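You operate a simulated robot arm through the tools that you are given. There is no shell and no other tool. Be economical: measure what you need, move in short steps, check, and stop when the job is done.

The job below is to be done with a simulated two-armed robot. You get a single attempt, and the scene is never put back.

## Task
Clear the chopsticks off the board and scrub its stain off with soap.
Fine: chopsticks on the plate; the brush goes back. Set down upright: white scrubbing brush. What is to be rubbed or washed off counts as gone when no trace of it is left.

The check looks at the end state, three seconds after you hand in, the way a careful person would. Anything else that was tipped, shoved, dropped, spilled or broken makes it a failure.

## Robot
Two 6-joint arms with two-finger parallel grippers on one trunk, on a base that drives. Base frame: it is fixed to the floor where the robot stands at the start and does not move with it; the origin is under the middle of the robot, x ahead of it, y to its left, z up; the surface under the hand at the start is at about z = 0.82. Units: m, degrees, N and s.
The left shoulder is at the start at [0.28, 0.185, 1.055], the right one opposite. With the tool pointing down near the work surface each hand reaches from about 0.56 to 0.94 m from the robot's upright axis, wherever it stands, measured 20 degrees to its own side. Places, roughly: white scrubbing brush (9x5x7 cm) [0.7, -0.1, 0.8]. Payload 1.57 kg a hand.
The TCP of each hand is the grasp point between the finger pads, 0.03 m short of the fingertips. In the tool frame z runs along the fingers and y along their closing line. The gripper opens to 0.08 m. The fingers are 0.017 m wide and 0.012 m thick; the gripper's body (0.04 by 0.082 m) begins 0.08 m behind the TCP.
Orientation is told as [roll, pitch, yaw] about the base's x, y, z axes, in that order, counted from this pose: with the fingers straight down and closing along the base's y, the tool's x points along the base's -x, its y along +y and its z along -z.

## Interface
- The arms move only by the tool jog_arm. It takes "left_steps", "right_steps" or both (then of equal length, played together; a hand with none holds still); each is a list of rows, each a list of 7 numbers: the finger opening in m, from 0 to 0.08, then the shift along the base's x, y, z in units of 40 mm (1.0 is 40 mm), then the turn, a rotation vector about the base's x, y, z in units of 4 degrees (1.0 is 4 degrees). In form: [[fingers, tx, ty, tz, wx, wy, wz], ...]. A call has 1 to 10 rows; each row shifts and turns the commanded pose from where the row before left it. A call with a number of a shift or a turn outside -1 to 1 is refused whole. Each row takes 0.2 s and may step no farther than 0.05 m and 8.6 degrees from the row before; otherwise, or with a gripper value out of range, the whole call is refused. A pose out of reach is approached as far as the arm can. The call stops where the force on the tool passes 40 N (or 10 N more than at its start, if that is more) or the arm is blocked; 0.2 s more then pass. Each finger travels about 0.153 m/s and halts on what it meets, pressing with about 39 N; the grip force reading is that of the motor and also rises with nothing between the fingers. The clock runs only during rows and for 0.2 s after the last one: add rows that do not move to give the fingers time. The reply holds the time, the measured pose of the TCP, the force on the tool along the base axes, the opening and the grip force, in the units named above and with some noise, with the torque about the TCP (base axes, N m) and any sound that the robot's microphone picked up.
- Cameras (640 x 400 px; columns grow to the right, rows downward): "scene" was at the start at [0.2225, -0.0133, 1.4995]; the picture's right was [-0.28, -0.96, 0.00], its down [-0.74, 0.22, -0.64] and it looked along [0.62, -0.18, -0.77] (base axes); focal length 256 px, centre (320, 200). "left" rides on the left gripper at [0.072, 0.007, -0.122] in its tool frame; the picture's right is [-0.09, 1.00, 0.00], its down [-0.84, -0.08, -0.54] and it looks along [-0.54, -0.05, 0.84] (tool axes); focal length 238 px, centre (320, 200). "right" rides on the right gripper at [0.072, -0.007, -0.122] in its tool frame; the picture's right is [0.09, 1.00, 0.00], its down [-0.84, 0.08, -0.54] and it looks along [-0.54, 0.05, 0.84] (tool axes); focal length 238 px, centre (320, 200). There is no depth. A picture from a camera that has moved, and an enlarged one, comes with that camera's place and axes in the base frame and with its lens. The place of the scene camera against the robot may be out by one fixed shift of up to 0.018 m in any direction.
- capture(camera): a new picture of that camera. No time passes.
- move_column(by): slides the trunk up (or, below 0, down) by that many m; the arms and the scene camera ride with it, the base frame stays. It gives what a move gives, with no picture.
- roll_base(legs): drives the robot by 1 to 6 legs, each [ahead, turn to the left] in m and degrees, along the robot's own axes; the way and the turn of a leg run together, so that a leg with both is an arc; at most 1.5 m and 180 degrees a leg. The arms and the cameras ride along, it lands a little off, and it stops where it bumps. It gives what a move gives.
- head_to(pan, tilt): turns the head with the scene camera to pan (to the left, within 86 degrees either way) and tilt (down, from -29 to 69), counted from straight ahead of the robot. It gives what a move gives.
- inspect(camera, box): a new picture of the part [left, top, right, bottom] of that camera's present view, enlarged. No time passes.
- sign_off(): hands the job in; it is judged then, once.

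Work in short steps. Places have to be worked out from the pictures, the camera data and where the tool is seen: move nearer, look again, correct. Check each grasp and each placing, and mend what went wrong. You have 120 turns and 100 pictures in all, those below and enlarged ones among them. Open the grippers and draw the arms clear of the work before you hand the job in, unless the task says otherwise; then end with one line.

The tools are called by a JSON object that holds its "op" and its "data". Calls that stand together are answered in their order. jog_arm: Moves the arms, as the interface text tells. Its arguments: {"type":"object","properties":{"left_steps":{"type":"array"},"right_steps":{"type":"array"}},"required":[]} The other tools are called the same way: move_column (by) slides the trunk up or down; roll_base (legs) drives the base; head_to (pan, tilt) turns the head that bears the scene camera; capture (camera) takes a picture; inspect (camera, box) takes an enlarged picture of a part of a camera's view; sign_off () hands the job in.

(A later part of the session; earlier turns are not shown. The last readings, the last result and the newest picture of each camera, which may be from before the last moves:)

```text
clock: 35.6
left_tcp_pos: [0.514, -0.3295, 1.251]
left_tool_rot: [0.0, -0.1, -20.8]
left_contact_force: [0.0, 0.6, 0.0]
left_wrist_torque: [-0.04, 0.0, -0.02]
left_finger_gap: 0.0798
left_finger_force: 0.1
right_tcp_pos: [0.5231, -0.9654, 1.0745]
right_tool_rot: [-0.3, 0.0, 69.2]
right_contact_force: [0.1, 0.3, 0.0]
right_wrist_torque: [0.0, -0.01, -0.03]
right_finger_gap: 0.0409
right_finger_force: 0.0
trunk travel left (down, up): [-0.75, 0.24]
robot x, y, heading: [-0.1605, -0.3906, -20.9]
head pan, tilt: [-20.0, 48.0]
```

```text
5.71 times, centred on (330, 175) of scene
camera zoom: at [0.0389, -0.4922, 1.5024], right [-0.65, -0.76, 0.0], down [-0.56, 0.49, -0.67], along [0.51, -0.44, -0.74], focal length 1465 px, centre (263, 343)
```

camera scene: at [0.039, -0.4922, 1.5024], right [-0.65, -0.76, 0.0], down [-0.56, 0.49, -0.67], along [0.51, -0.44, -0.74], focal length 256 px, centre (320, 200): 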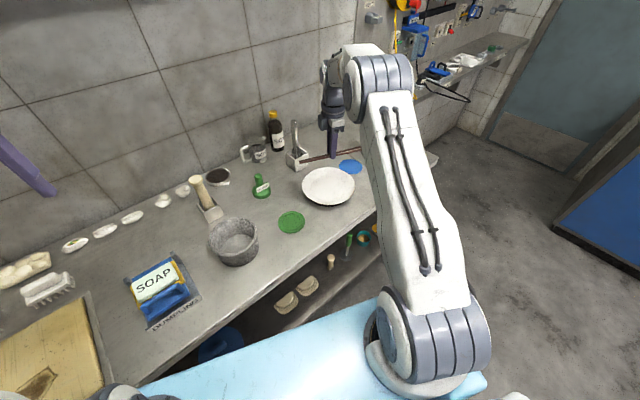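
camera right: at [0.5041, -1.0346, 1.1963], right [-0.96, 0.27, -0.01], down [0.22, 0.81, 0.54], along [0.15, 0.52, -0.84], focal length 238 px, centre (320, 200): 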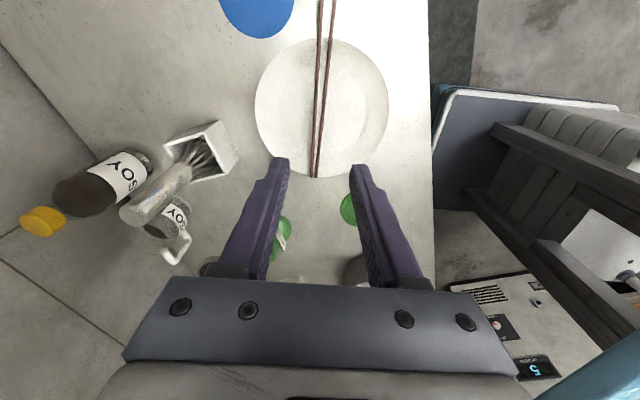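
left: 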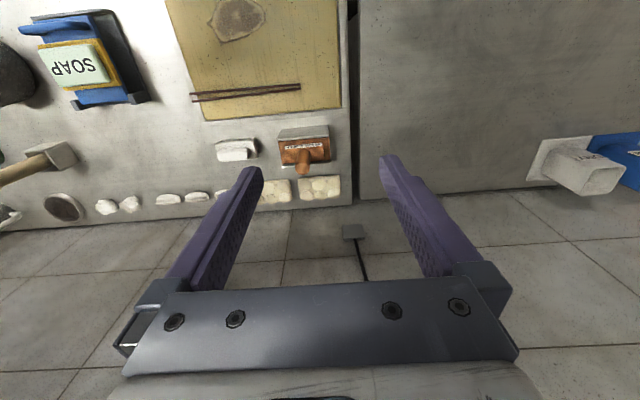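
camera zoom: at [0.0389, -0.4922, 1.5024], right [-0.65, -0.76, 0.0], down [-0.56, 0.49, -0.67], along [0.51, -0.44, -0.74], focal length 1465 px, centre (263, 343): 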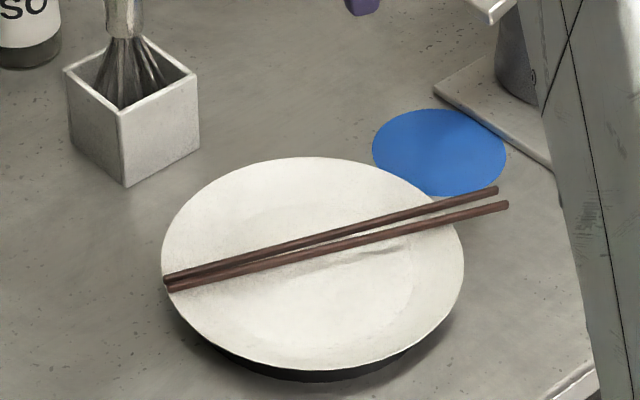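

Both chopsticks rest on the plate. I retract the right hand a bit and drive back to a spot around (−0.15, 0.10), from which brush, soap and stain are all reachable.

{"op": "jog_arm", "data": {"right_steps": [[0.05, -0.3, 0.8, 0.3, 0, 0, 0], [0.06, -0.3, 0.8, 0.3, 0, 0, 0], [0.08, -0.3, 0.8, 0.3, 0, 0, 0], [0.08, -0.3, 0.8, 0.3, 0, 0, 0], [0.08, -0.3, 0.8, 0.3, 0, 0, 0], [0.08, -0.3, 0.8, 0.3, 0, 0, 0]]}}

{"op": "roll_base", "data": {"legs": [[0, -69], [-0.49, 0], [0, 90]]}}

{"op": "head_to", "data": {"pan": -10, "tilt": 52}}

{"op": "capture", "data": {"camera": "scene"}}

{"op": "capture", "data": {"camera": "right"}}

```text
clock: 37.0
left_tcp_pos: [0.5153, -0.3281, 1.2505]
left_tool_rot: [0.0, 0.0, -20.8]
left_contact_force: [0.9, 0.4, -0.2]
left_wrist_torque: [0.03, 0.0, 0.03]
left_finger_gap: 0.0799
left_finger_force: 0.2
right_tcp_pos: [0.4514, -0.7732, 1.1441]
right_tool_rot: [-0.3, 0.0, 69.3]
right_contact_force: [-0.6, -0.4, 0.3]
right_wrist_torque: [0.03, -0.01, -0.02]
right_finger_gap: 0.0798
right_finger_force: 0.0
trunk travel left (down, up): [-0.75, 0.24]
robot x, y, heading: [-0.1586, -0.3888, -20.8]
head pan, tilt: [-20.0, 48.0]
```

```text
clock: 46.7
left_tcp_pos: [0.4545, 0.389, 1.2517]
left_tool_rot: [0.0, 0.0, -0.8]
left_contact_force: [0.6, -0.1, 0.5]
left_wrist_torque: [-0.03, 0.03, -0.01]
left_finger_gap: 0.0797
left_finger_force: 0.0
right_tcp_pos: [0.5479, -0.0487, 1.1455]
right_tool_rot: [-0.4, 0.0, 89.2]
right_contact_force: [0.7, -0.6, 0.1]
right_wrist_torque: [-0.04, -0.01, 0.02]
right_finger_gap: 0.0803
right_finger_force: 0.0
trunk travel left (down, up): [-0.75, 0.24]
robot x, y, heading: [-0.1564, 0.1007, -0.7]
head pan, tilt: [-20.0, 48.0]
```

```text
clock: 47.4
left_tcp_pos: [0.4538, 0.3889, 1.2509]
left_tool_rot: [0.0, 0.0, -0.8]
left_contact_force: [-0.4, -0.8, -0.1]
left_wrist_torque: [-0.03, -0.02, -0.01]
left_finger_gap: 0.0799
left_finger_force: 0.1
right_tcp_pos: [0.5473, -0.0487, 1.1446]
right_tool_rot: [-0.4, 0.0, 89.2]
right_contact_force: [0.6, 0.5, 0.4]
right_wrist_torque: [0.0, 0.01, -0.01]
right_finger_gap: 0.0802
right_finger_force: 0.0
trunk travel left (down, up): [-0.75, 0.24]
robot x, y, heading: [-0.1593, 0.101, -1.0]
head pan, tilt: [-10.0, 52.0]
```

```text
65 pictures are left
camera scene: at [0.0647, 0.0922, 1.4971], right [-0.19, -0.98, 0.0], down [-0.77, 0.15, -0.62], along [0.6, -0.12, -0.79], focal length 256 px, centre (320, 200)
```

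scene: 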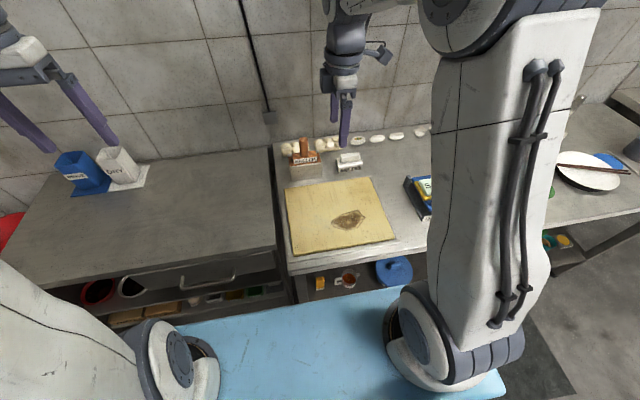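

```text
64 pictures are left
camera right: at [0.5527, -0.1213, 1.2668], right [-1.0, -0.08, -0.01], down [-0.07, 0.84, 0.54], along [-0.04, 0.54, -0.84], focal length 238 px, centre (320, 200)
```

right: 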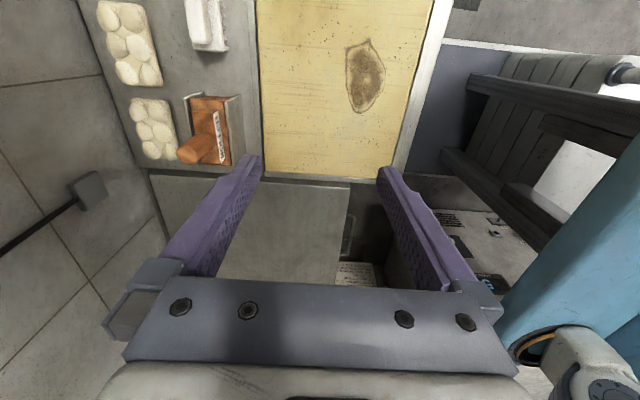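

I move above the brush (≈ (0.71, −0.14)) and look down with the hand camera.

{"op": "jog_arm", "data": {"right_steps": [[0.08, 0.8, -0.7, 0, 0, 0, 0], [0.08, 0.8, -0.7, 0, 0, 0, 0], [0.08, 0.8, -0.6, 0, 0, 0, 0], [0.08, 0.8, -0.6, -0.5, 0, 0, 0], [0.08, 0.8, 0, -0.9, 0, 0, 0], [0.08, 0, 0, -0.9, 0, 0, 0], [0.08, 0, 0, -0.5, 0, 0, 0], [0.08, 0, 0, 0, 0, 0, 0.2]]}}

{"op": "capture", "data": {"camera": "right"}}

{"op": "inspect", "data": {"camera": "scene", "box": [270, 120, 450, 250]}}

```text
clock: 49.2
left_tcp_pos: [0.4536, 0.39, 1.2503]
left_tool_rot: [0.0, 0.0, -0.9]
left_contact_force: [0.1, 0.0, 0.5]
left_wrist_torque: [-0.01, 0.05, -0.04]
left_finger_gap: 0.0802
left_finger_force: 0.0
right_tcp_pos: [0.7084, -0.1535, 1.034]
right_tool_rot: [-0.3, 0.0, 90.0]
right_contact_force: [0.1, 0.2, -0.3]
right_wrist_torque: [-0.03, -0.03, 0.02]
right_finger_gap: 0.0802
right_finger_force: 0.0
trunk travel left (down, up): [-0.75, 0.24]
robot x, y, heading: [-0.163, 0.1009, -0.9]
head pan, tilt: [-10.0, 52.0]
```

```text
63 pictures are left
camera right: at [0.7147, -0.2257, 1.1551], right [-1.0, -0.09, -0.01], down [-0.08, 0.84, 0.54], along [-0.04, 0.54, -0.84], focal length 238 px, centre (320, 200)
```

right: 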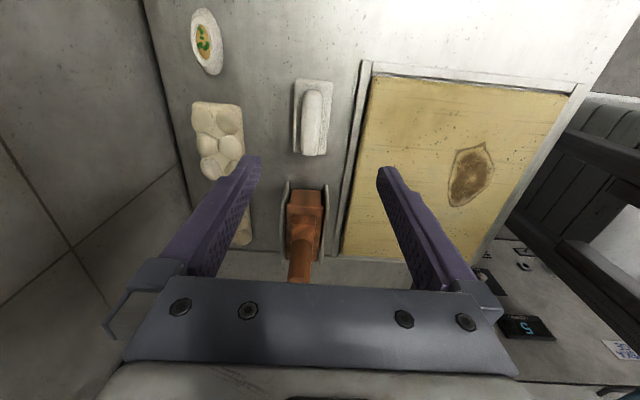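

```text
3.08 times, centred on (360, 185) of scene
camera zoom: at [0.0647, 0.0922, 1.497], right [-0.19, -0.98, 0.0], down [-0.77, 0.15, -0.62], along [0.6, -0.12, -0.79], focal length 789 px, centre (197, 246)
```

zoom: 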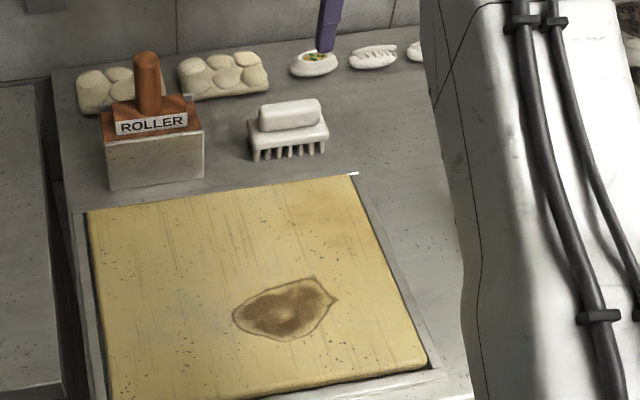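

The brush handle centre is about (0.719, −0.157), long axis along y within ~3°. I align and go down to TCP z 0.925 for a check.

{"op": "jog_arm", "data": {"right_steps": [[0.08, 0.27, -0.09, -0.7, 0, 0, 0.75], [0.08, 0, 0, -0.7, 0, 0, 0], [0.08, 0, 0, -0.7, 0, 0, 0], [0.08, 0, 0, -0.6, 0, 0, 0], [0.08, 0, 0, 0, 0, 0, 0]]}}

{"op": "capture", "data": {"camera": "right"}}

{"op": "inspect", "data": {"camera": "scene", "box": [310, 110, 400, 185]}}

```text
clock: 50.4
left_tcp_pos: [0.4533, 0.3884, 1.2498]
left_tool_rot: [0.0, -0.1, -0.9]
left_contact_force: [-0.6, 0.0, -0.2]
left_wrist_torque: [-0.01, 0.04, 0.02]
left_finger_gap: 0.0801
left_finger_force: 0.0
right_tcp_pos: [0.7186, -0.1562, 0.926]
right_tool_rot: [-0.4, 0.0, 93.0]
right_contact_force: [-0.6, 0.2, -0.2]
right_wrist_torque: [-0.01, -0.01, -0.01]
right_finger_gap: 0.0802
right_finger_force: 0.0
trunk travel left (down, up): [-0.75, 0.24]
robot x, y, heading: [-0.1602, 0.0998, -0.9]
head pan, tilt: [-10.0, 52.0]
```

```text
61 pictures are left
camera right: at [0.7286, -0.2276, 1.0478], right [-0.99, -0.14, -0.01], down [-0.12, 0.83, 0.54], along [-0.07, 0.54, -0.84], focal length 238 px, centre (320, 200)
```

right: 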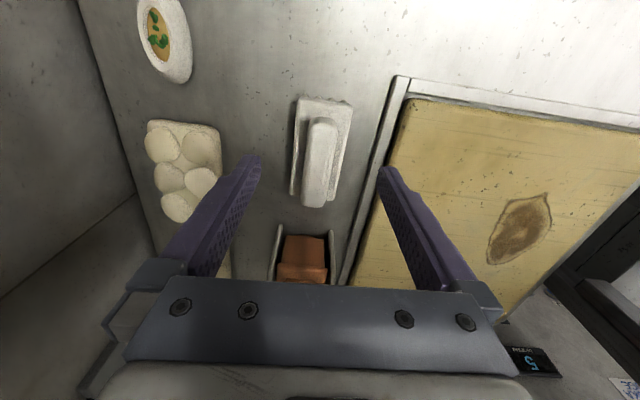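

```text
5.33 times, centred on (355, 148) of scene
camera zoom: at [0.0648, 0.0922, 1.497], right [-0.19, -0.98, 0.0], down [-0.77, 0.15, -0.62], along [0.6, -0.12, -0.79], focal length 1367 px, centre (133, 480)
```

zoom: 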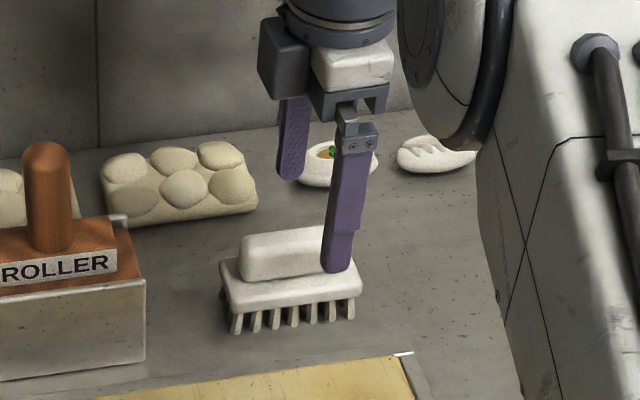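

Alignment is good; I shift 5 mm in +y, lower to TCP z ≈ 0.90 so the tips sit just above the brush's base, and close on the handle.

{"op": "jog_arm", "data": {"right_steps": [[0.08, 0.02, 0.13, -0.3, 0, 0, -0.1], [0.08, 0, 0, -0.35, 0, 0, 0], [0.08, 0, 0, 0, 0, 0, 0], [0.05, 0, 0, 0, 0, 0, 0], [0.03, 0, 0, 0, 0, 0, 0], [0.0, 0, 0, 0, 0, 0, 0], [0.0, 0, 0, 0, 0, 0, 0], [0.0, 0, 0, 0, 0, 0, 0]]}}

{"op": "capture", "data": {"camera": "right"}}

{"op": "inspect", "data": {"camera": "scene", "box": [310, 110, 400, 185]}}

```text
clock: 52.2
left_tcp_pos: [0.4548, 0.3882, 1.251]
left_tool_rot: [0.0, 0.0, -0.9]
left_contact_force: [-0.1, 0.0, 0.2]
left_wrist_torque: [-0.02, -0.01, 0.01]
left_finger_gap: 0.08
left_finger_force: 0.1
right_tcp_pos: [0.7189, -0.1505, 0.9005]
right_tool_rot: [-0.5, -0.1, 92.6]
right_contact_force: [0.3, 0.3, 0.0]
right_wrist_torque: [-0.04, -0.01, 0.01]
right_finger_gap: 0.021
right_finger_force: 34.2
trunk travel left (down, up): [-0.75, 0.24]
robot x, y, heading: [-0.1627, 0.1024, -1.0]
head pan, tilt: [-10.0, 52.0]
```

```text
59 pictures are left
camera right: at [0.7283, -0.2228, 1.0207], right [-0.99, -0.14, -0.01], down [-0.12, 0.83, 0.54], along [-0.07, 0.54, -0.84], focal length 238 px, centre (320, 200)
```

right: 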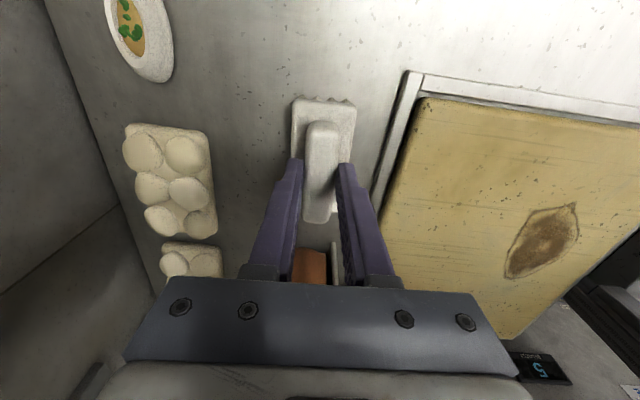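

```text
5.33 times, centred on (355, 148) of scene
camera zoom: at [0.0648, 0.0922, 1.497], right [-0.19, -0.98, 0.0], down [-0.77, 0.15, -0.62], along [0.6, -0.12, -0.79], focal length 1367 px, centre (133, 480)
```

zoom: 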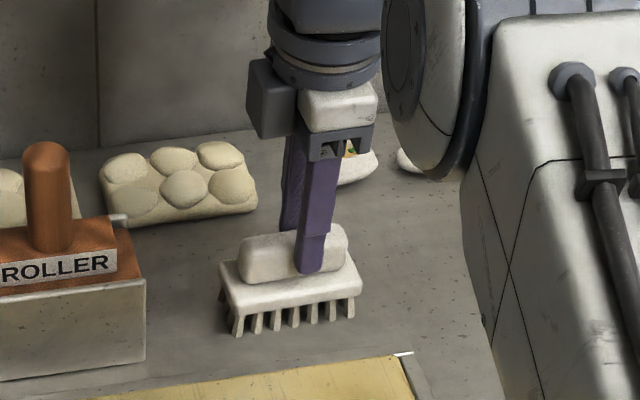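

Gripped (21 mm gap, 34 N); the return pose is (0.719, −0.1505, 0.9005). I lift 10 cm.

{"op": "jog_arm", "data": {"right_steps": [[0.0, 0, 0, 0.3, 0, 0, 0], [0.0, 0, 0, 0.7, 0, 0, 0], [0.0, 0, 0, 0.9, 0, 0, 0], [0.0, 0, 0, 0.9, 0, 0, 0], [0.0, 0, 0, 0, 0, 0, 0]]}}

{"op": "inspect", "data": {"camera": "scene", "box": [310, 80, 430, 230]}}

```text
clock: 53.4
left_tcp_pos: [0.454, 0.3891, 1.2512]
left_tool_rot: [0.0, -0.1, -0.9]
left_contact_force: [-0.4, 0.1, 0.7]
left_wrist_torque: [-0.01, 0.01, 0.02]
left_finger_gap: 0.0803
left_finger_force: 0.0
right_tcp_pos: [0.7168, -0.1494, 1.0129]
right_tool_rot: [-0.4, 0.0, 92.6]
right_contact_force: [0.6, 0.7, -1.0]
right_wrist_torque: [-0.03, 0.0, 0.0]
right_finger_gap: 0.0211
right_finger_force: 34.3
trunk travel left (down, up): [-0.75, 0.24]
robot x, y, heading: [-0.1522, 0.1028, -0.7]
head pan, tilt: [-10.0, 52.0]
```

```text
2.67 times, centred on (370, 155) of scene
camera zoom: at [0.0646, 0.0922, 1.4971], right [-0.19, -0.98, 0.0], down [-0.77, 0.15, -0.62], along [0.6, -0.12, -0.79], focal length 684 px, centre (187, 320)
```

zoom: 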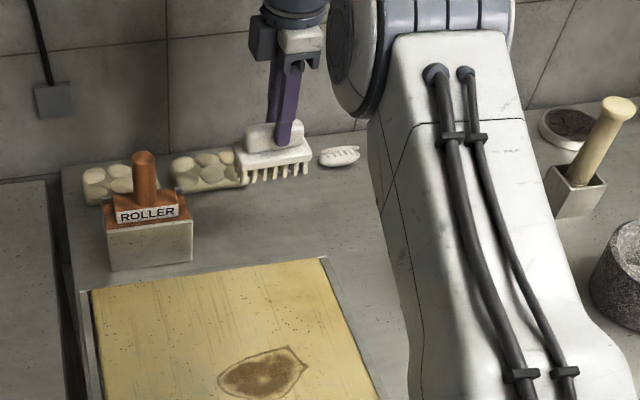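

Brush is held upright. I move toward the soap (≈ (0.52, −0.36)), staying high, to measure it from the hand camera.

{"op": "jog_arm", "data": {"right_steps": [[0.0, 0, 0, 0.8, 0, 0, 0], [0.0, -0.9, -0.6, 0.2, 0, 0, 0], [0.0, -0.9, -0.6, 0.2, 0, 0, 0], [0.0, -0.9, -0.6, 0.2, 0, 0, 0], [0.0, -0.9, -0.6, 0.2, 0, 0, 0], [0.0, -0.9, -0.6, 0, 0, 0, 0], [0.0, 0, 0, 0, 0, 0, -0.65]]}}

{"op": "capture", "data": {"camera": "right"}}

{"op": "capture", "data": {"camera": "scene"}}

```text
clock: 55.0
left_tcp_pos: [0.4536, 0.3893, 1.2516]
left_tool_rot: [0.0, 0.0, -0.9]
left_contact_force: [-1.2, -0.4, 0.4]
left_wrist_torque: [0.02, 0.01, -0.01]
left_finger_gap: 0.08
left_finger_force: 0.0
right_tcp_pos: [0.5368, -0.2726, 1.0744]
right_tool_rot: [-0.4, 0.1, 90.0]
right_contact_force: [0.0, 0.7, -1.2]
right_wrist_torque: [0.0, -0.01, 0.01]
right_finger_gap: 0.0211
right_finger_force: 34.3
trunk travel left (down, up): [-0.75, 0.24]
robot x, y, heading: [-0.1566, 0.101, -0.7]
head pan, tilt: [-10.0, 52.0]
```

```text
56 pictures are left
camera right: at [0.5437, -0.3446, 1.1967], right [-1.0, -0.09, -0.01], down [-0.08, 0.84, 0.54], along [-0.04, 0.54, -0.84], focal length 238 px, centre (320, 200)
```

right: 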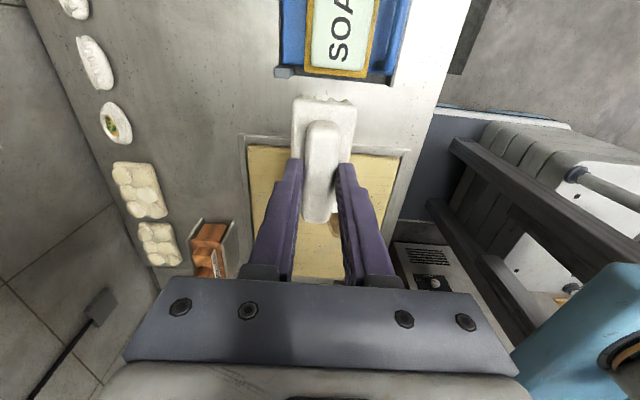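

```text
55 pictures are left
camera scene: at [0.0645, 0.092, 1.4971], right [-0.19, -0.98, 0.0], down [-0.77, 0.15, -0.62], along [0.6, -0.12, -0.79], focal length 256 px, centre (320, 200)
```

scene: 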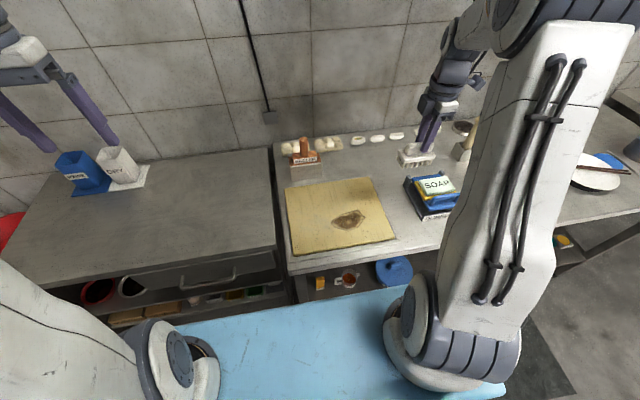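

Soap top spans about x 0.486–0.555 and y −0.32 to −0.42. I move the brush over its centre, to (0.523, −0.375), and come down to z 1.0.

{"op": "jog_arm", "data": {"right_steps": [[0.0, -0.17, -0.9, 0, 0, 0, 0], [0.0, -0.17, -0.9, 0, 0, 0, 0], [0.0, 0, -0.76, -0.3, 0, 0, 0], [0.0, 0, 0, -0.8, 0, 0, 0], [0.0, 0, 0, -0.6, 0, 0, 0], [0.0, 0, 0, 0, 0, 0, 0]]}}

{"op": "capture", "data": {"camera": "right"}}

{"op": "inspect", "data": {"camera": "scene", "box": [380, 110, 500, 240]}}

```text
clock: 56.4
left_tcp_pos: [0.4545, 0.3892, 1.2513]
left_tool_rot: [0.0, 0.0, -1.0]
left_contact_force: [1.6, 0.7, 0.0]
left_wrist_torque: [-0.01, 0.02, -0.01]
left_finger_gap: 0.0799
left_finger_force: 0.0
right_tcp_pos: [0.5255, -0.3743, 1.0055]
right_tool_rot: [-0.4, 0.0, 90.0]
right_contact_force: [-0.2, -0.4, -0.2]
right_wrist_torque: [-0.02, -0.02, 0.02]
right_finger_gap: 0.0211
right_finger_force: 34.2
trunk travel left (down, up): [-0.75, 0.24]
robot x, y, heading: [-0.1603, 0.101, -1.1]
head pan, tilt: [-10.0, 52.0]
```

```text
54 pictures are left
camera right: at [0.5323, -0.4467, 1.1284], right [-1.0, -0.09, -0.01], down [-0.08, 0.84, 0.54], along [-0.04, 0.54, -0.84], focal length 238 px, centre (320, 200)
```

right: 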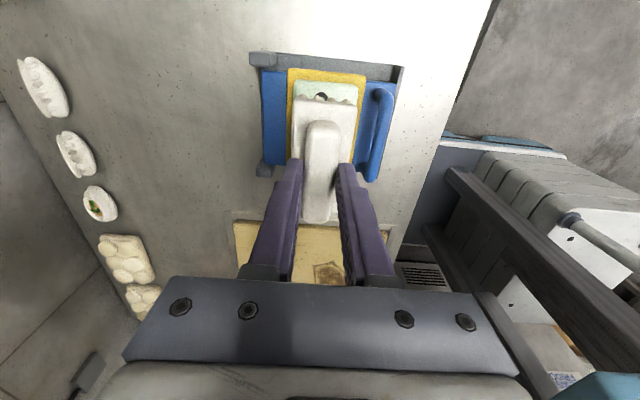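

```text
3.08 times, centred on (440, 175) of scene
camera zoom: at [0.0649, 0.0921, 1.497], right [-0.19, -0.98, 0.0], down [-0.77, 0.15, -0.62], along [0.6, -0.12, -0.79], focal length 789 px, centre (-49, 277)
```

zoom: 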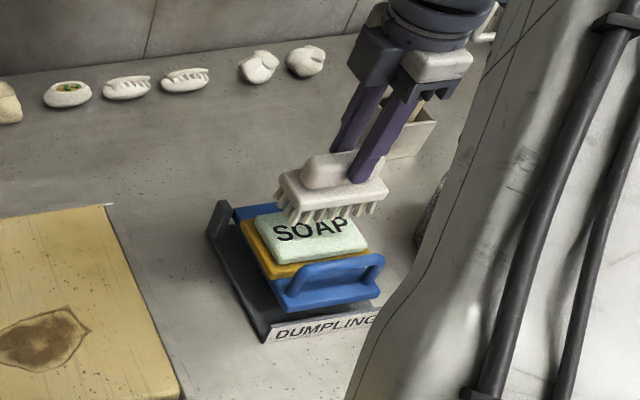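

Well aligned. I lower by ~2 cm, then in 3 mm steps with force checks.

{"op": "jog_arm", "data": {"right_steps": [[0.0, 0, 0, -0.2, 0, 0, 0], [0.0, 0, 0, -0.2, 0, 0, 0], [0.0, 0, 0, -0.1, 0, 0, 0], [0.0, 0, 0, 0, 0, 0, 0]]}}

{"op": "inspect", "data": {"camera": "scene", "box": [400, 140, 480, 220]}}

```text
clock: 57.4
left_tcp_pos: [0.4528, 0.39, 1.2508]
left_tool_rot: [0.0, 0.0, -0.9]
left_contact_force: [0.1, 1.1, -0.9]
left_wrist_torque: [-0.01, -0.05, 0.01]
left_finger_gap: 0.0799
left_finger_force: 0.1
right_tcp_pos: [0.5261, -0.3747, 0.9867]
right_tool_rot: [-0.3, 0.1, 90.0]
right_contact_force: [-0.6, -0.4, -1.5]
right_wrist_torque: [0.05, -0.01, 0.0]
right_finger_gap: 0.021
right_finger_force: 34.2
trunk travel left (down, up): [-0.75, 0.24]
robot x, y, heading: [-0.1585, 0.1021, -1.0]
head pan, tilt: [-10.0, 52.0]
```

```text
5.00 times, centred on (440, 180) of scene
camera zoom: at [0.0648, 0.0921, 1.497], right [-0.19, -0.98, 0.0], down [-0.77, 0.15, -0.62], along [0.6, -0.12, -0.79], focal length 1282 px, centre (-280, 300)
```

zoom: 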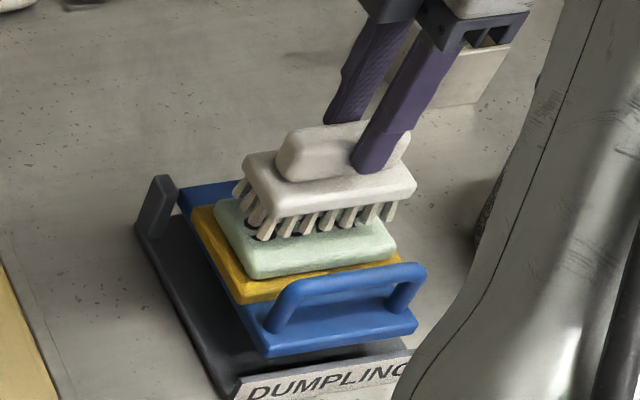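

About 1 cm remains. I go down 8 mm in 2 mm steps.

{"op": "jog_arm", "data": {"right_steps": [[0.0, 0, 0, -0.05, 0, 0, 0], [0.0, 0, 0, -0.05, 0, 0, 0], [0.0, 0, 0, -0.05, 0, 0, 0], [0.0, 0, 0, -0.05, 0, 0, 0], [0.0, 0, 0, 0, 0, 0, 0]]}}

{"op": "inspect", "data": {"camera": "scene", "box": [400, 140, 480, 220]}}

```text
clock: 58.6
left_tcp_pos: [0.4544, 0.3892, 1.2488]
left_tool_rot: [0.0, 0.0, -0.9]
left_contact_force: [-0.7, -0.1, -0.4]
left_wrist_torque: [0.0, 0.02, -0.02]
left_finger_gap: 0.0797
left_finger_force: 0.0
right_tcp_pos: [0.5252, -0.3741, 0.9787]
right_tool_rot: [-0.4, 0.0, 90.0]
right_contact_force: [-0.2, -0.2, -1.8]
right_wrist_torque: [0.0, 0.01, 0.01]
right_finger_gap: 0.021
right_finger_force: 34.4
trunk travel left (down, up): [-0.75, 0.24]
robot x, y, heading: [-0.1595, 0.1003, -0.7]
head pan, tilt: [-10.0, 52.0]
```

```text
5.00 times, centred on (440, 180) of scene
camera zoom: at [0.0647, 0.0921, 1.497], right [-0.19, -0.98, 0.0], down [-0.77, 0.15, -0.62], along [0.6, -0.12, -0.79], focal length 1282 px, centre (-280, 300)
```

zoom: 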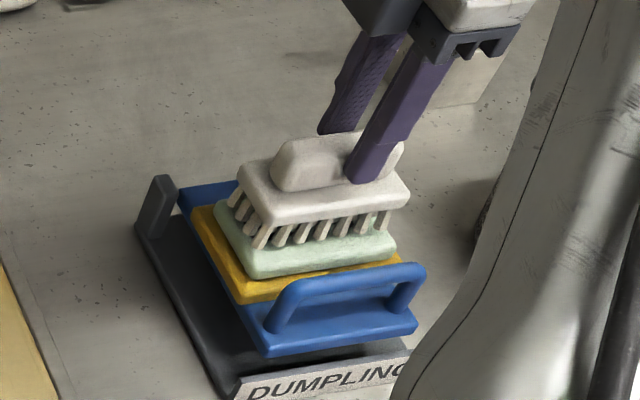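

Nearly touching. I continue down 1.2 mm at a time.

{"op": "jog_arm", "data": {"right_steps": [[0.0, 0, 0, -0.03, 0, 0, 0], [0.0, 0, 0, -0.03, 0, 0, 0], [0.0, 0, 0, -0.03, 0, 0, 0], [0.0, 0, 0, 0, 0, 0, 0]]}}

```text
clock: 59.6
left_tcp_pos: [0.454, 0.3895, 1.2509]
left_tool_rot: [0.0, 0.0, -0.9]
left_contact_force: [0.7, -0.6, -0.5]
left_wrist_torque: [-0.04, 0.0, 0.01]
left_finger_gap: 0.0802
left_finger_force: 0.0
right_tcp_pos: [0.5245, -0.3734, 0.9743]
right_tool_rot: [-0.4, -0.1, 90.0]
right_contact_force: [0.4, 0.1, -1.4]
right_wrist_torque: [-0.02, -0.01, 0.0]
right_finger_gap: 0.0211
right_finger_force: 34.6
trunk travel left (down, up): [-0.75, 0.24]
robot x, y, heading: [-0.1577, 0.0998, -0.9]
head pan, tilt: [-10.0, 52.0]
```

{"op": "jog_arm", "data": {"right_steps": [[0.0, 0, 0, -0.03, 0, 0, 0], [0.0, 0, 0, -0.03, 0, 0, 0], [0.0, 0, 0, -0.03, 0, 0, 0], [0.0, 0, 0, 0, 0, 0, 0]]}}

{"op": "inspect", "data": {"camera": "scene", "box": [400, 140, 480, 220]}}

```text
clock: 60.6
left_tcp_pos: [0.4536, 0.3893, 1.252]
left_tool_rot: [0.0, 0.0, -0.9]
left_contact_force: [0.6, -0.1, -0.3]
left_wrist_torque: [0.02, 0.02, 0.01]
left_finger_gap: 0.0798
left_finger_force: 0.1
right_tcp_pos: [0.5257, -0.3749, 0.9731]
right_tool_rot: [-0.4, 0.1, 90.0]
right_contact_force: [0.9, 1.3, 14.6]
right_wrist_torque: [0.41, 0.15, -0.01]
right_finger_gap: 0.0212
right_finger_force: 34.2
trunk travel left (down, up): [-0.75, 0.24]
robot x, y, heading: [-0.155, 0.1001, -0.7]
head pan, tilt: [-10.0, 52.0]
```

```text
5.00 times, centred on (440, 180) of scene
camera zoom: at [0.0642, 0.0927, 1.4974], right [-0.19, -0.98, 0.0], down [-0.77, 0.15, -0.62], along [0.6, -0.12, -0.79], focal length 1282 px, centre (-280, 300)
```

zoom: 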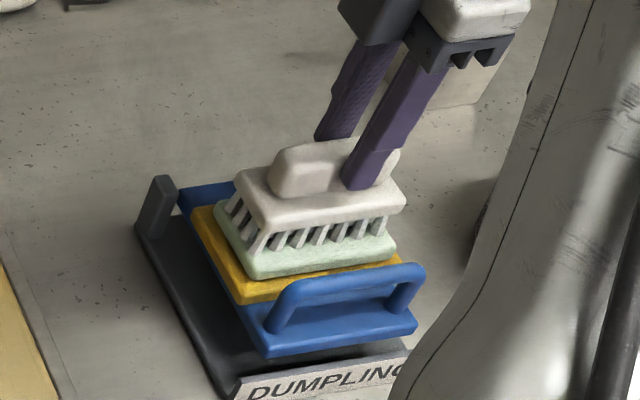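

Contact at 15 N. I hold briefly with a tiny ±3 mm back-and-forth rub, then lift and look at the brush.

{"op": "jog_arm", "data": {"right_steps": [[0.0, 0, 0, 0.01, 0, 0, 0], [0.0, 0, 0.08, 0, 0, 0, 0], [0.0, 0, -0.08, 0, 0, 0, 0], [0.0, 0, -0.08, 0, 0, 0, 0], [0.0, 0, 0.08, 0, 0, 0, 0], [0.0, 0, 0, 0, 0, 0, 0], [0.0, 0, 0, 0.3, 0, 0, 0], [0.0, 0, 0, 0.9, 0, 0, 0], [0.0, 0, 0, 0.9, 0, 0, 0]]}}

{"op": "inspect", "data": {"camera": "scene", "box": [380, 110, 500, 240]}}

```text
clock: 62.6
left_tcp_pos: [0.4539, 0.3886, 1.2505]
left_tool_rot: [0.0, -0.1, -0.9]
left_contact_force: [0.7, 0.5, -0.8]
left_wrist_torque: [-0.02, 0.03, 0.0]
left_finger_gap: 0.0799
left_finger_force: 0.1
right_tcp_pos: [0.5242, -0.3744, 1.0552]
right_tool_rot: [-0.3, 0.0, 89.9]
right_contact_force: [-0.4, 0.0, -1.4]
right_wrist_torque: [0.04, 0.02, 0.0]
right_finger_gap: 0.0214
right_finger_force: 34.0
trunk travel left (down, up): [-0.75, 0.24]
robot x, y, heading: [-0.1579, 0.0992, -0.7]
head pan, tilt: [-10.0, 52.0]
```

```text
3.08 times, centred on (440, 175) of scene
camera zoom: at [0.0648, 0.0921, 1.497], right [-0.19, -0.98, 0.0], down [-0.77, 0.15, -0.62], along [0.6, -0.12, -0.79], focal length 789 px, centre (-49, 277)
```

zoom: 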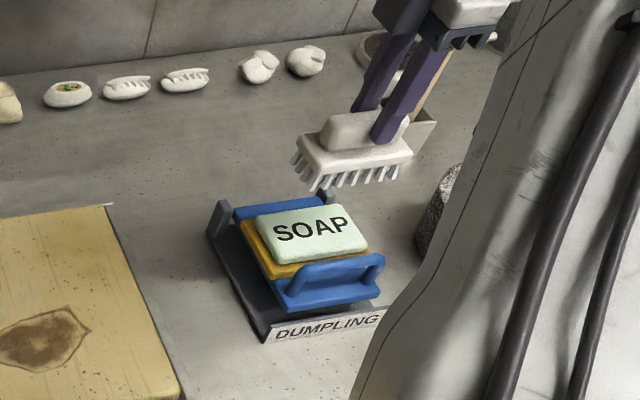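

The bristles look soaped and the soap stack is undisturbed. Next I move over the stain (centre ≈ (0.48, −0.082)) and come down to just above the board.

{"op": "jog_arm", "data": {"right_steps": [[0.0, -0.15, 1, 0, 0, 0, 0], [0.0, -0.15, 1, 0, 0, 0, 0], [0.0, -0.15, 1, 0, 0, 0, 0], [0.0, -0.15, 1, 0, 0, 0, 0], [0.0, -0.15, 1, 0, 0, 0, 0], [0.0, -0.15, 1, 0, 0, 0, 0], [0.0, -0.2, 1, -0.5, 0, 0, 0], [0.0, 0, 0, -1, 0, 0, 0], [0.0, 0, 0, -1, 0, 0, 0], [0.0, 0, 0, -0.4, 0, 0, 0]]}}

{"op": "capture", "data": {"camera": "right"}}

{"op": "inspect", "data": {"camera": "scene", "box": [270, 150, 420, 270]}}

```text
clock: 64.8
left_tcp_pos: [0.4541, 0.3893, 1.2517]
left_tool_rot: [0.1, 0.0, -0.9]
left_contact_force: [1.0, -0.1, 0.0]
left_wrist_torque: [-0.01, 0.02, 0.03]
left_finger_gap: 0.08
left_finger_force: 0.1
right_tcp_pos: [0.4807, -0.0928, 0.94]
right_tool_rot: [-0.3, 0.0, 90.0]
right_contact_force: [-0.4, 0.2, -0.5]
right_wrist_torque: [0.02, -0.03, 0.02]
right_finger_gap: 0.0214
right_finger_force: 34.5
trunk travel left (down, up): [-0.75, 0.24]
robot x, y, heading: [-0.1586, 0.0998, -0.7]
head pan, tilt: [-10.0, 52.0]
```

```text
48 pictures are left
camera right: at [0.4877, -0.1653, 1.0616], right [-1.0, -0.09, -0.01], down [-0.08, 0.84, 0.54], along [-0.04, 0.54, -0.84], focal length 238 px, centre (320, 200)
```

right: 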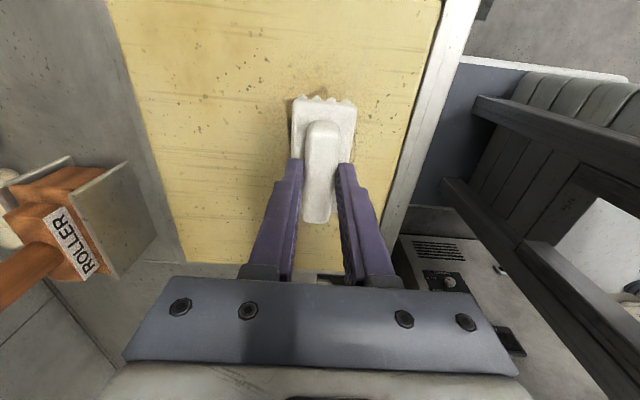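

```text
3.33 times, centred on (345, 210) of scene
camera zoom: at [0.0649, 0.0922, 1.497], right [-0.19, -0.98, 0.0], down [-0.77, 0.15, -0.62], along [0.6, -0.12, -0.79], focal length 854 px, centre (237, 167)
```

zoom: 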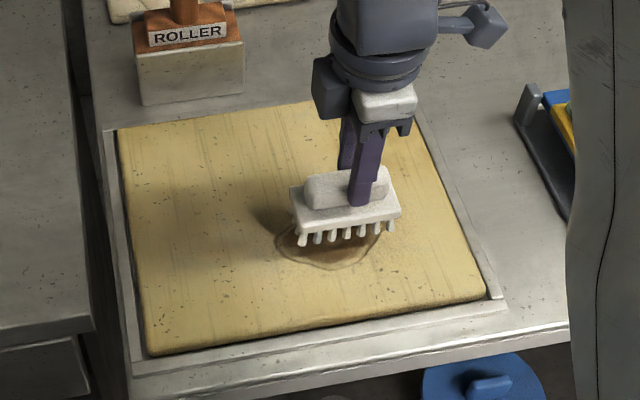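

Over the stain. I lower until the bristles touch the board.

{"op": "jog_arm", "data": {"right_steps": [[0.0, 0, 0, -0.25, 0, 0, 0], [0.0, 0, 0, -0.15, 0, 0, 0], [0.0, 0, 0, -0.06, 0, 0, 0], [0.0, 0, 0, -0.04, 0, 0, 0], [0.0, 0, 0, 0, 0, 0, 0]]}}

```text
clock: 66.0
left_tcp_pos: [0.4547, 0.3899, 1.2525]
left_tool_rot: [-0.1, 0.0, -1.0]
left_contact_force: [0.0, 1.1, 0.0]
left_wrist_torque: [-0.03, 0.01, -0.01]
left_finger_gap: 0.08
left_finger_force: 0.0
right_tcp_pos: [0.4819, -0.0931, 0.9208]
right_tool_rot: [-0.3, 0.0, 90.0]
right_contact_force: [-0.4, 0.3, -1.2]
right_wrist_torque: [0.02, 0.01, -0.02]
right_finger_gap: 0.021
right_finger_force: 34.1
trunk travel left (down, up): [-0.75, 0.24]
robot x, y, heading: [-0.1564, 0.0981, -0.7]
head pan, tilt: [-10.0, 52.0]
```

{"op": "jog_arm", "data": {"right_steps": [[0.0, 0, 0, -0.03, 0, 0, 0], [0.0, 0, 0, -0.03, 0, 0, 0], [0.0, 0, 0, -0.03, 0, 0, 0], [0.0, 0, 0, 0, 0, 0, 0]]}}

```text
clock: 67.0
left_tcp_pos: [0.4532, 0.3894, 1.2512]
left_tool_rot: [0.0, 0.0, -0.9]
left_contact_force: [-0.2, 0.3, -0.6]
left_wrist_torque: [0.01, -0.01, 0.04]
left_finger_gap: 0.0799
left_finger_force: 0.0
right_tcp_pos: [0.4817, -0.0933, 0.9163]
right_tool_rot: [-0.5, -0.1, 90.0]
right_contact_force: [-0.6, -0.8, 2.4]
right_wrist_torque: [-0.1, 0.07, 0.02]
right_finger_gap: 0.0213
right_finger_force: 34.3
trunk travel left (down, up): [-0.75, 0.24]
robot x, y, heading: [-0.1557, 0.0995, -0.7]
head pan, tilt: [-10.0, 52.0]
```

Light contact (~3 N). I press about 0.5 mm more and scrub with strokes across the stain.

{"op": "jog_arm", "data": {"right_steps": [[0.0, 0, 0, -0.015, 0, 0, 0], [0.0, 0.5, 0, 0, 0, 0, 0], [0.0, 0.25, 0, 0, 0, 0, 0], [0.0, -0.75, 0, 0, 0, 0, 0], [0.0, -0.75, 0, 0, 0, 0, 0], [0.0, 0, 0.5, 0, 0, 0, 0], [0.0, 0.75, 0, 0, 0, 0, 0], [0.0, 0.75, 0, 0, 0, 0, 0], [0.0, -0.75, 0, 0, 0, 0, 0], [0.0, -0.75, 0, 0, 0, 0, 0]]}}

{"op": "jog_arm", "data": {"right_steps": [[0.0, 0, -0.75, 0, 0, 0, 0], [0.0, 0, -0.5, 0, 0, 0, 0], [0.0, 0.75, 0, 0, 0, 0, 0], [0.0, 0.75, 0, 0, 0, 0, 0], [0.0, -0.75, 0, 0, 0, 0, 0], [0.0, -0.75, 0, 0, 0, 0, 0], [0.0, 0.75, 0.5, 0, 0, 0, 0], [0.0, 0.75, 0, 0, 0, 0, 0], [0.0, -0.75, 0, 0, 0, 0, 0], [0.0, 0, 0.25, 0, 0, 0, 0]]}}

{"op": "inspect", "data": {"camera": "scene", "box": [270, 150, 420, 270]}}

{"op": "capture", "data": {"camera": "right"}}

```text
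clock: 69.2
left_tcp_pos: [0.4534, 0.3899, 1.2507]
left_tool_rot: [0.0, -0.1, -0.9]
left_contact_force: [-0.3, 0.8, 0.1]
left_wrist_torque: [-0.04, -0.02, -0.02]
left_finger_gap: 0.0798
left_finger_force: 0.1
right_tcp_pos: [0.451, -0.0758, 0.9169]
right_tool_rot: [-0.5, 0.0, 90.0]
right_contact_force: [5.0, 0.6, 25.9]
right_wrist_torque: [0.0, -0.05, 0.01]
right_finger_gap: 0.0211
right_finger_force: 34.9
trunk travel left (down, up): [-0.75, 0.24]
robot x, y, heading: [-0.1614, 0.0991, -0.6]
head pan, tilt: [-10.0, 52.0]
```

```text
clock: 71.4
left_tcp_pos: [0.4539, 0.3903, 1.2507]
left_tool_rot: [0.0, 0.1, -0.9]
left_contact_force: [0.4, -0.8, 0.3]
left_wrist_torque: [0.03, 0.02, 0.03]
left_finger_gap: 0.08
left_finger_force: 0.1
right_tcp_pos: [0.4802, -0.0937, 0.9158]
right_tool_rot: [-0.3, 0.0, 90.1]
right_contact_force: [-0.1, -2.0, 7.7]
right_wrist_torque: [-0.15, 0.04, 0.02]
right_finger_gap: 0.021
right_finger_force: 34.9
trunk travel left (down, up): [-0.75, 0.24]
robot x, y, heading: [-0.162, 0.101, -0.9]
head pan, tilt: [-10.0, 52.0]
```

```text
3.33 times, centred on (345, 210) of scene
camera zoom: at [0.0644, 0.0921, 1.497], right [-0.19, -0.98, 0.0], down [-0.77, 0.15, -0.62], along [0.6, -0.12, -0.79], focal length 854 px, centre (237, 167)
```

zoom: 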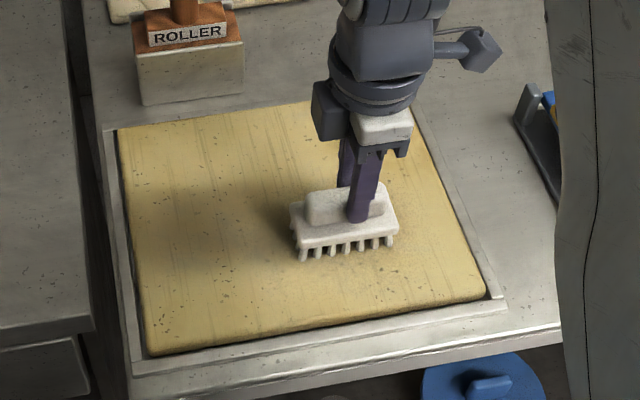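

```text
45 pictures are left
camera right: at [0.4866, -0.1666, 1.038], right [-1.0, -0.09, -0.01], down [-0.08, 0.84, 0.54], along [-0.04, 0.54, -0.84], focal length 238 px, centre (320, 200)
```

right: 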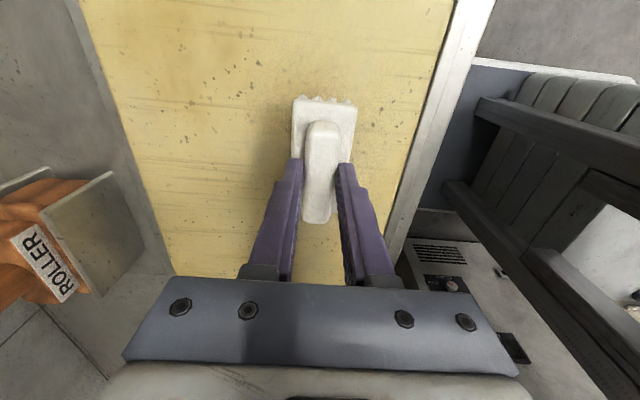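

Most of the stain is gone. I lift and check what remains under the brush.

{"op": "jog_arm", "data": {"right_steps": [[0.0, 0, 0, 0.5, 0, 0, 0], [0.0, 0.4, 0, 1, 0, 0, 0], [0.0, 0.8, 0, 0.7, 0, 0, 0], [0.0, 1, 0, 0.5, 0, 0, 0], [0.0, 1, 0, 0.3, 0, 0, 0], [0.0, 0.5, 0, 0, 0, 0, 0]]}}

{"op": "inspect", "data": {"camera": "scene", "box": [290, 175, 400, 260]}}

{"op": "capture", "data": {"camera": "right"}}

```text
clock: 72.8
left_tcp_pos: [0.4541, 0.3898, 1.2509]
left_tool_rot: [0.0, -0.1, -0.9]
left_contact_force: [-0.8, -0.5, -0.3]
left_wrist_torque: [0.0, -0.03, -0.04]
left_finger_gap: 0.08
left_finger_force: 0.0
right_tcp_pos: [0.6283, -0.0932, 1.0376]
right_tool_rot: [-0.3, 0.0, 90.1]
right_contact_force: [-0.3, -1.0, -1.0]
right_wrist_torque: [0.01, 0.02, 0.01]
right_finger_gap: 0.021
right_finger_force: 34.6
trunk travel left (down, up): [-0.75, 0.24]
robot x, y, heading: [-0.1578, 0.1042, -0.9]
head pan, tilt: [-10.0, 52.0]
```

```text
4.71 times, centred on (345, 218) of scene
camera zoom: at [0.0647, 0.0922, 1.497], right [-0.19, -0.98, 0.0], down [-0.77, 0.15, -0.62], along [0.6, -0.12, -0.79], focal length 1206 px, centre (202, 118)
```

zoom: 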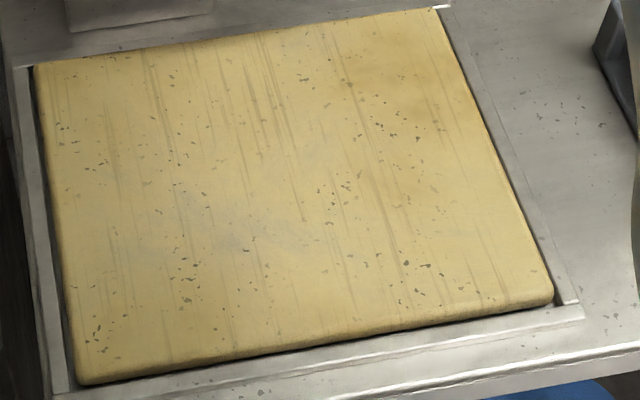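

```text
43 pictures are left
camera right: at [0.6347, -0.1665, 1.1591], right [-1.0, -0.09, -0.01], down [-0.08, 0.84, 0.54], along [-0.04, 0.54, -0.84], focal length 238 px, centre (320, 200)
```

right: 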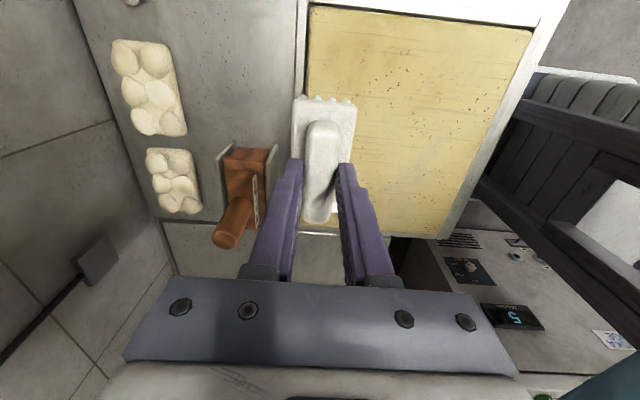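

The stain seems gone; I enlarge both views of that region to look for any trace.

{"op": "inspect", "data": {"camera": "scene", "box": [322, 200, 377, 240]}}

{"op": "inspect", "data": {"camera": "right", "box": [340, 60, 500, 200]}}

```text
10.00 times, centred on (350, 220) of scene
camera zoom: at [0.0647, 0.0922, 1.497], right [-0.19, -0.98, 0.0], down [-0.77, 0.15, -0.62], along [0.6, -0.12, -0.79], focal length 2563 px, centre (25, 0)
```

zoom: 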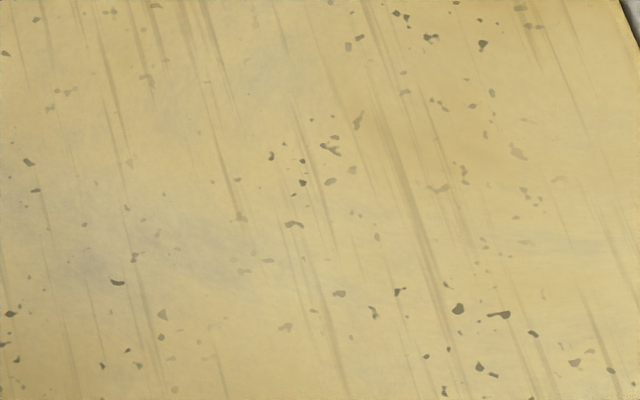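

```text
2.86 times, centred on (420, 130) of right
camera zoom: at [0.6347, -0.1665, 1.1591], right [-1.0, -0.09, -0.01], down [-0.08, 0.84, 0.54], along [-0.04, 0.54, -0.84], focal length 681 px, centre (34, 400)
```

zoom: 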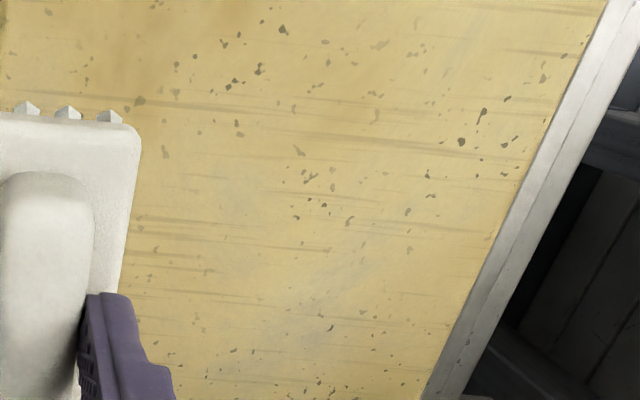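

The board is clean (the specks were there before). I take the brush back above its original spot.

{"op": "jog_arm", "data": {"right_steps": [[0.0, 0.75, -0.5, 0, 0, 0, 0.3], [0.0, 0.75, -0.5, 0, 0, 0, 0.35], [0.0, 0.75, -0.43, 0, 0, 0, 0], [0.0, 0.02, 0, -0.9, 0, 0, 0], [0.0, 0, 0, -0.9, 0, 0, 0], [0.0, 0, 0, -0.9, 0, 0, 0], [0.0, 0, 0, -0.3, 0, 0, 0], [0.0, 0, 0, 0, 0, 0, 0]]}}

{"op": "inspect", "data": {"camera": "scene", "box": [310, 110, 400, 185]}}

```text
clock: 74.6
left_tcp_pos: [0.4535, 0.3898, 1.2518]
left_tool_rot: [-0.1, 0.0, -0.9]
left_contact_force: [0.3, 0.5, 0.6]
left_wrist_torque: [-0.02, 0.0, 0.03]
left_finger_gap: 0.0799
left_finger_force: 0.0
right_tcp_pos: [0.7192, -0.1532, 0.9168]
right_tool_rot: [-0.4, 0.0, 92.6]
right_contact_force: [-0.3, -0.4, -0.8]
right_wrist_torque: [0.0, 0.0, 0.01]
right_finger_gap: 0.0211
right_finger_force: 34.6
trunk travel left (down, up): [-0.75, 0.24]
robot x, y, heading: [-0.1584, 0.1, -0.5]
head pan, tilt: [-10.0, 52.0]
```

```text
5.33 times, centred on (355, 148) of scene
camera zoom: at [0.0648, 0.0922, 1.497], right [-0.19, -0.98, 0.0], down [-0.77, 0.15, -0.62], along [0.6, -0.12, -0.79], focal length 1367 px, centre (133, 480)
```

zoom: 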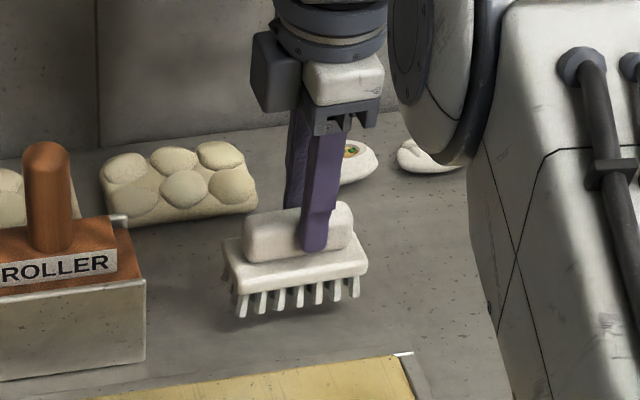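

Upright and above its spot; I correct y by 2.5 mm and lower in small steps until it touches.

{"op": "jog_arm", "data": {"right_steps": [[0.0, 0, 0.06, -0.2, 0, 0, 0], [0.0, 0, 0, -0.1, 0, 0, 0], [0.0, 0, 0, -0.05, 0, 0, 0], [0.0, 0, 0, -0.04, 0, 0, 0], [0.0, 0, 0, 0, 0, 0, 0]]}}

```text
clock: 75.8
left_tcp_pos: [0.4542, 0.3892, 1.251]
left_tool_rot: [0.0, 0.0, -0.9]
left_contact_force: [-0.1, 0.3, 0.9]
left_wrist_torque: [0.01, 0.01, -0.02]
left_finger_gap: 0.0803
left_finger_force: 0.1
right_tcp_pos: [0.7196, -0.1487, 0.8996]
right_tool_rot: [-0.4, 0.0, 92.6]
right_contact_force: [-0.4, -0.4, -1.3]
right_wrist_torque: [0.0, 0.0, -0.02]
right_finger_gap: 0.0214
right_finger_force: 34.0
trunk travel left (down, up): [-0.75, 0.24]
robot x, y, heading: [-0.1601, 0.1011, -1.0]
head pan, tilt: [-10.0, 52.0]
```

{"op": "jog_arm", "data": {"right_steps": [[0.0, 0, 0, -0.03, 0, 0, 0], [0.0, 0, 0, -0.03, 0, 0, 0], [0.0, 0, 0, 0, 0, 0, 0]]}}

```text
clock: 76.6
left_tcp_pos: [0.4544, 0.3891, 1.252]
left_tool_rot: [0.0, 0.0, -1.0]
left_contact_force: [-0.1, 0.2, -0.1]
left_wrist_torque: [0.05, 0.01, -0.01]
left_finger_gap: 0.08
left_finger_force: 0.0
right_tcp_pos: [0.7207, -0.1481, 0.8988]
right_tool_rot: [-0.4, 0.0, 92.6]
right_contact_force: [-0.7, 0.6, 1.4]
right_wrist_torque: [0.06, 0.02, 0.02]
right_finger_gap: 0.0212
right_finger_force: 34.1
trunk travel left (down, up): [-0.75, 0.24]
robot x, y, heading: [-0.1594, 0.099, -0.9]
head pan, tilt: [-10.0, 52.0]
```

Just touching down. I open the fingers and rise.

{"op": "jog_arm", "data": {"right_steps": [[0.03, 0, 0, 0, 0, 0, 0], [0.05, 0, 0, 0, 0, 0, 0], [0.07, 0, 0, 0, 0, 0, 0], [0.07, 0, 0, 0, 0, 0, 0], [0.07, 0, 0, 0.4, 0, 0, 0], [0.07, 0, 0, 0.9, 0, 0, 0], [0.07, 0, 0, 1, 0, 0, 0], [0.07, 0, 0, 1, 0, 0, 0], [0.07, 0, 0, 1, 0, 0, 0]]}}

{"op": "inspect", "data": {"camera": "scene", "box": [270, 110, 450, 250]}}

{"op": "capture", "data": {"camera": "right"}}

```text
clock: 78.6
left_tcp_pos: [0.454, 0.3895, 1.2517]
left_tool_rot: [0.0, -0.1, -0.9]
left_contact_force: [0.2, 0.3, 0.2]
left_wrist_torque: [-0.01, 0.01, 0.01]
left_finger_gap: 0.08
left_finger_force: 0.0
right_tcp_pos: [0.7171, -0.1472, 1.0716]
right_tool_rot: [-0.4, 0.0, 92.6]
right_contact_force: [0.0, -0.3, 0.7]
right_wrist_torque: [0.0, 0.03, 0.02]
right_finger_gap: 0.07
right_finger_force: 0.1
trunk travel left (down, up): [-0.75, 0.24]
robot x, y, heading: [-0.1583, 0.0996, -0.7]
head pan, tilt: [-10.0, 52.0]
```

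```text
2.86 times, centred on (360, 180) of scene
camera zoom: at [0.0648, 0.0922, 1.497], right [-0.19, -0.98, 0.0], down [-0.77, 0.15, -0.62], along [0.6, -0.12, -0.79], focal length 732 px, centre (206, 257)
```

zoom: 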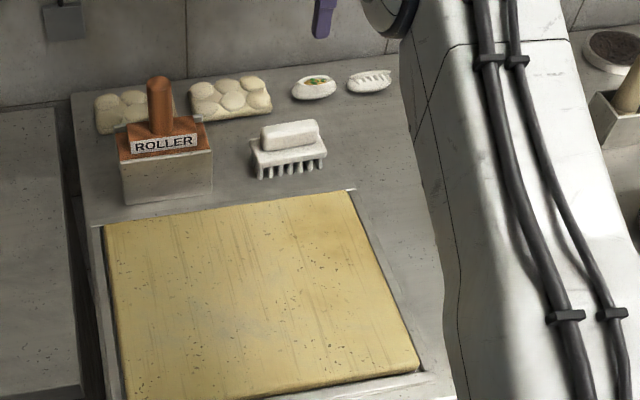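

```text
38 pictures are left
camera right: at [0.728, -0.2193, 1.1927], right [-0.99, -0.14, -0.01], down [-0.12, 0.83, 0.54], along [-0.07, 0.54, -0.84], focal length 238 px, centre (320, 200)
```

right: 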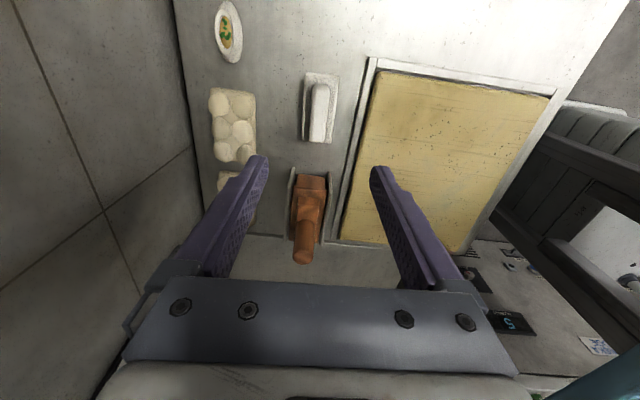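

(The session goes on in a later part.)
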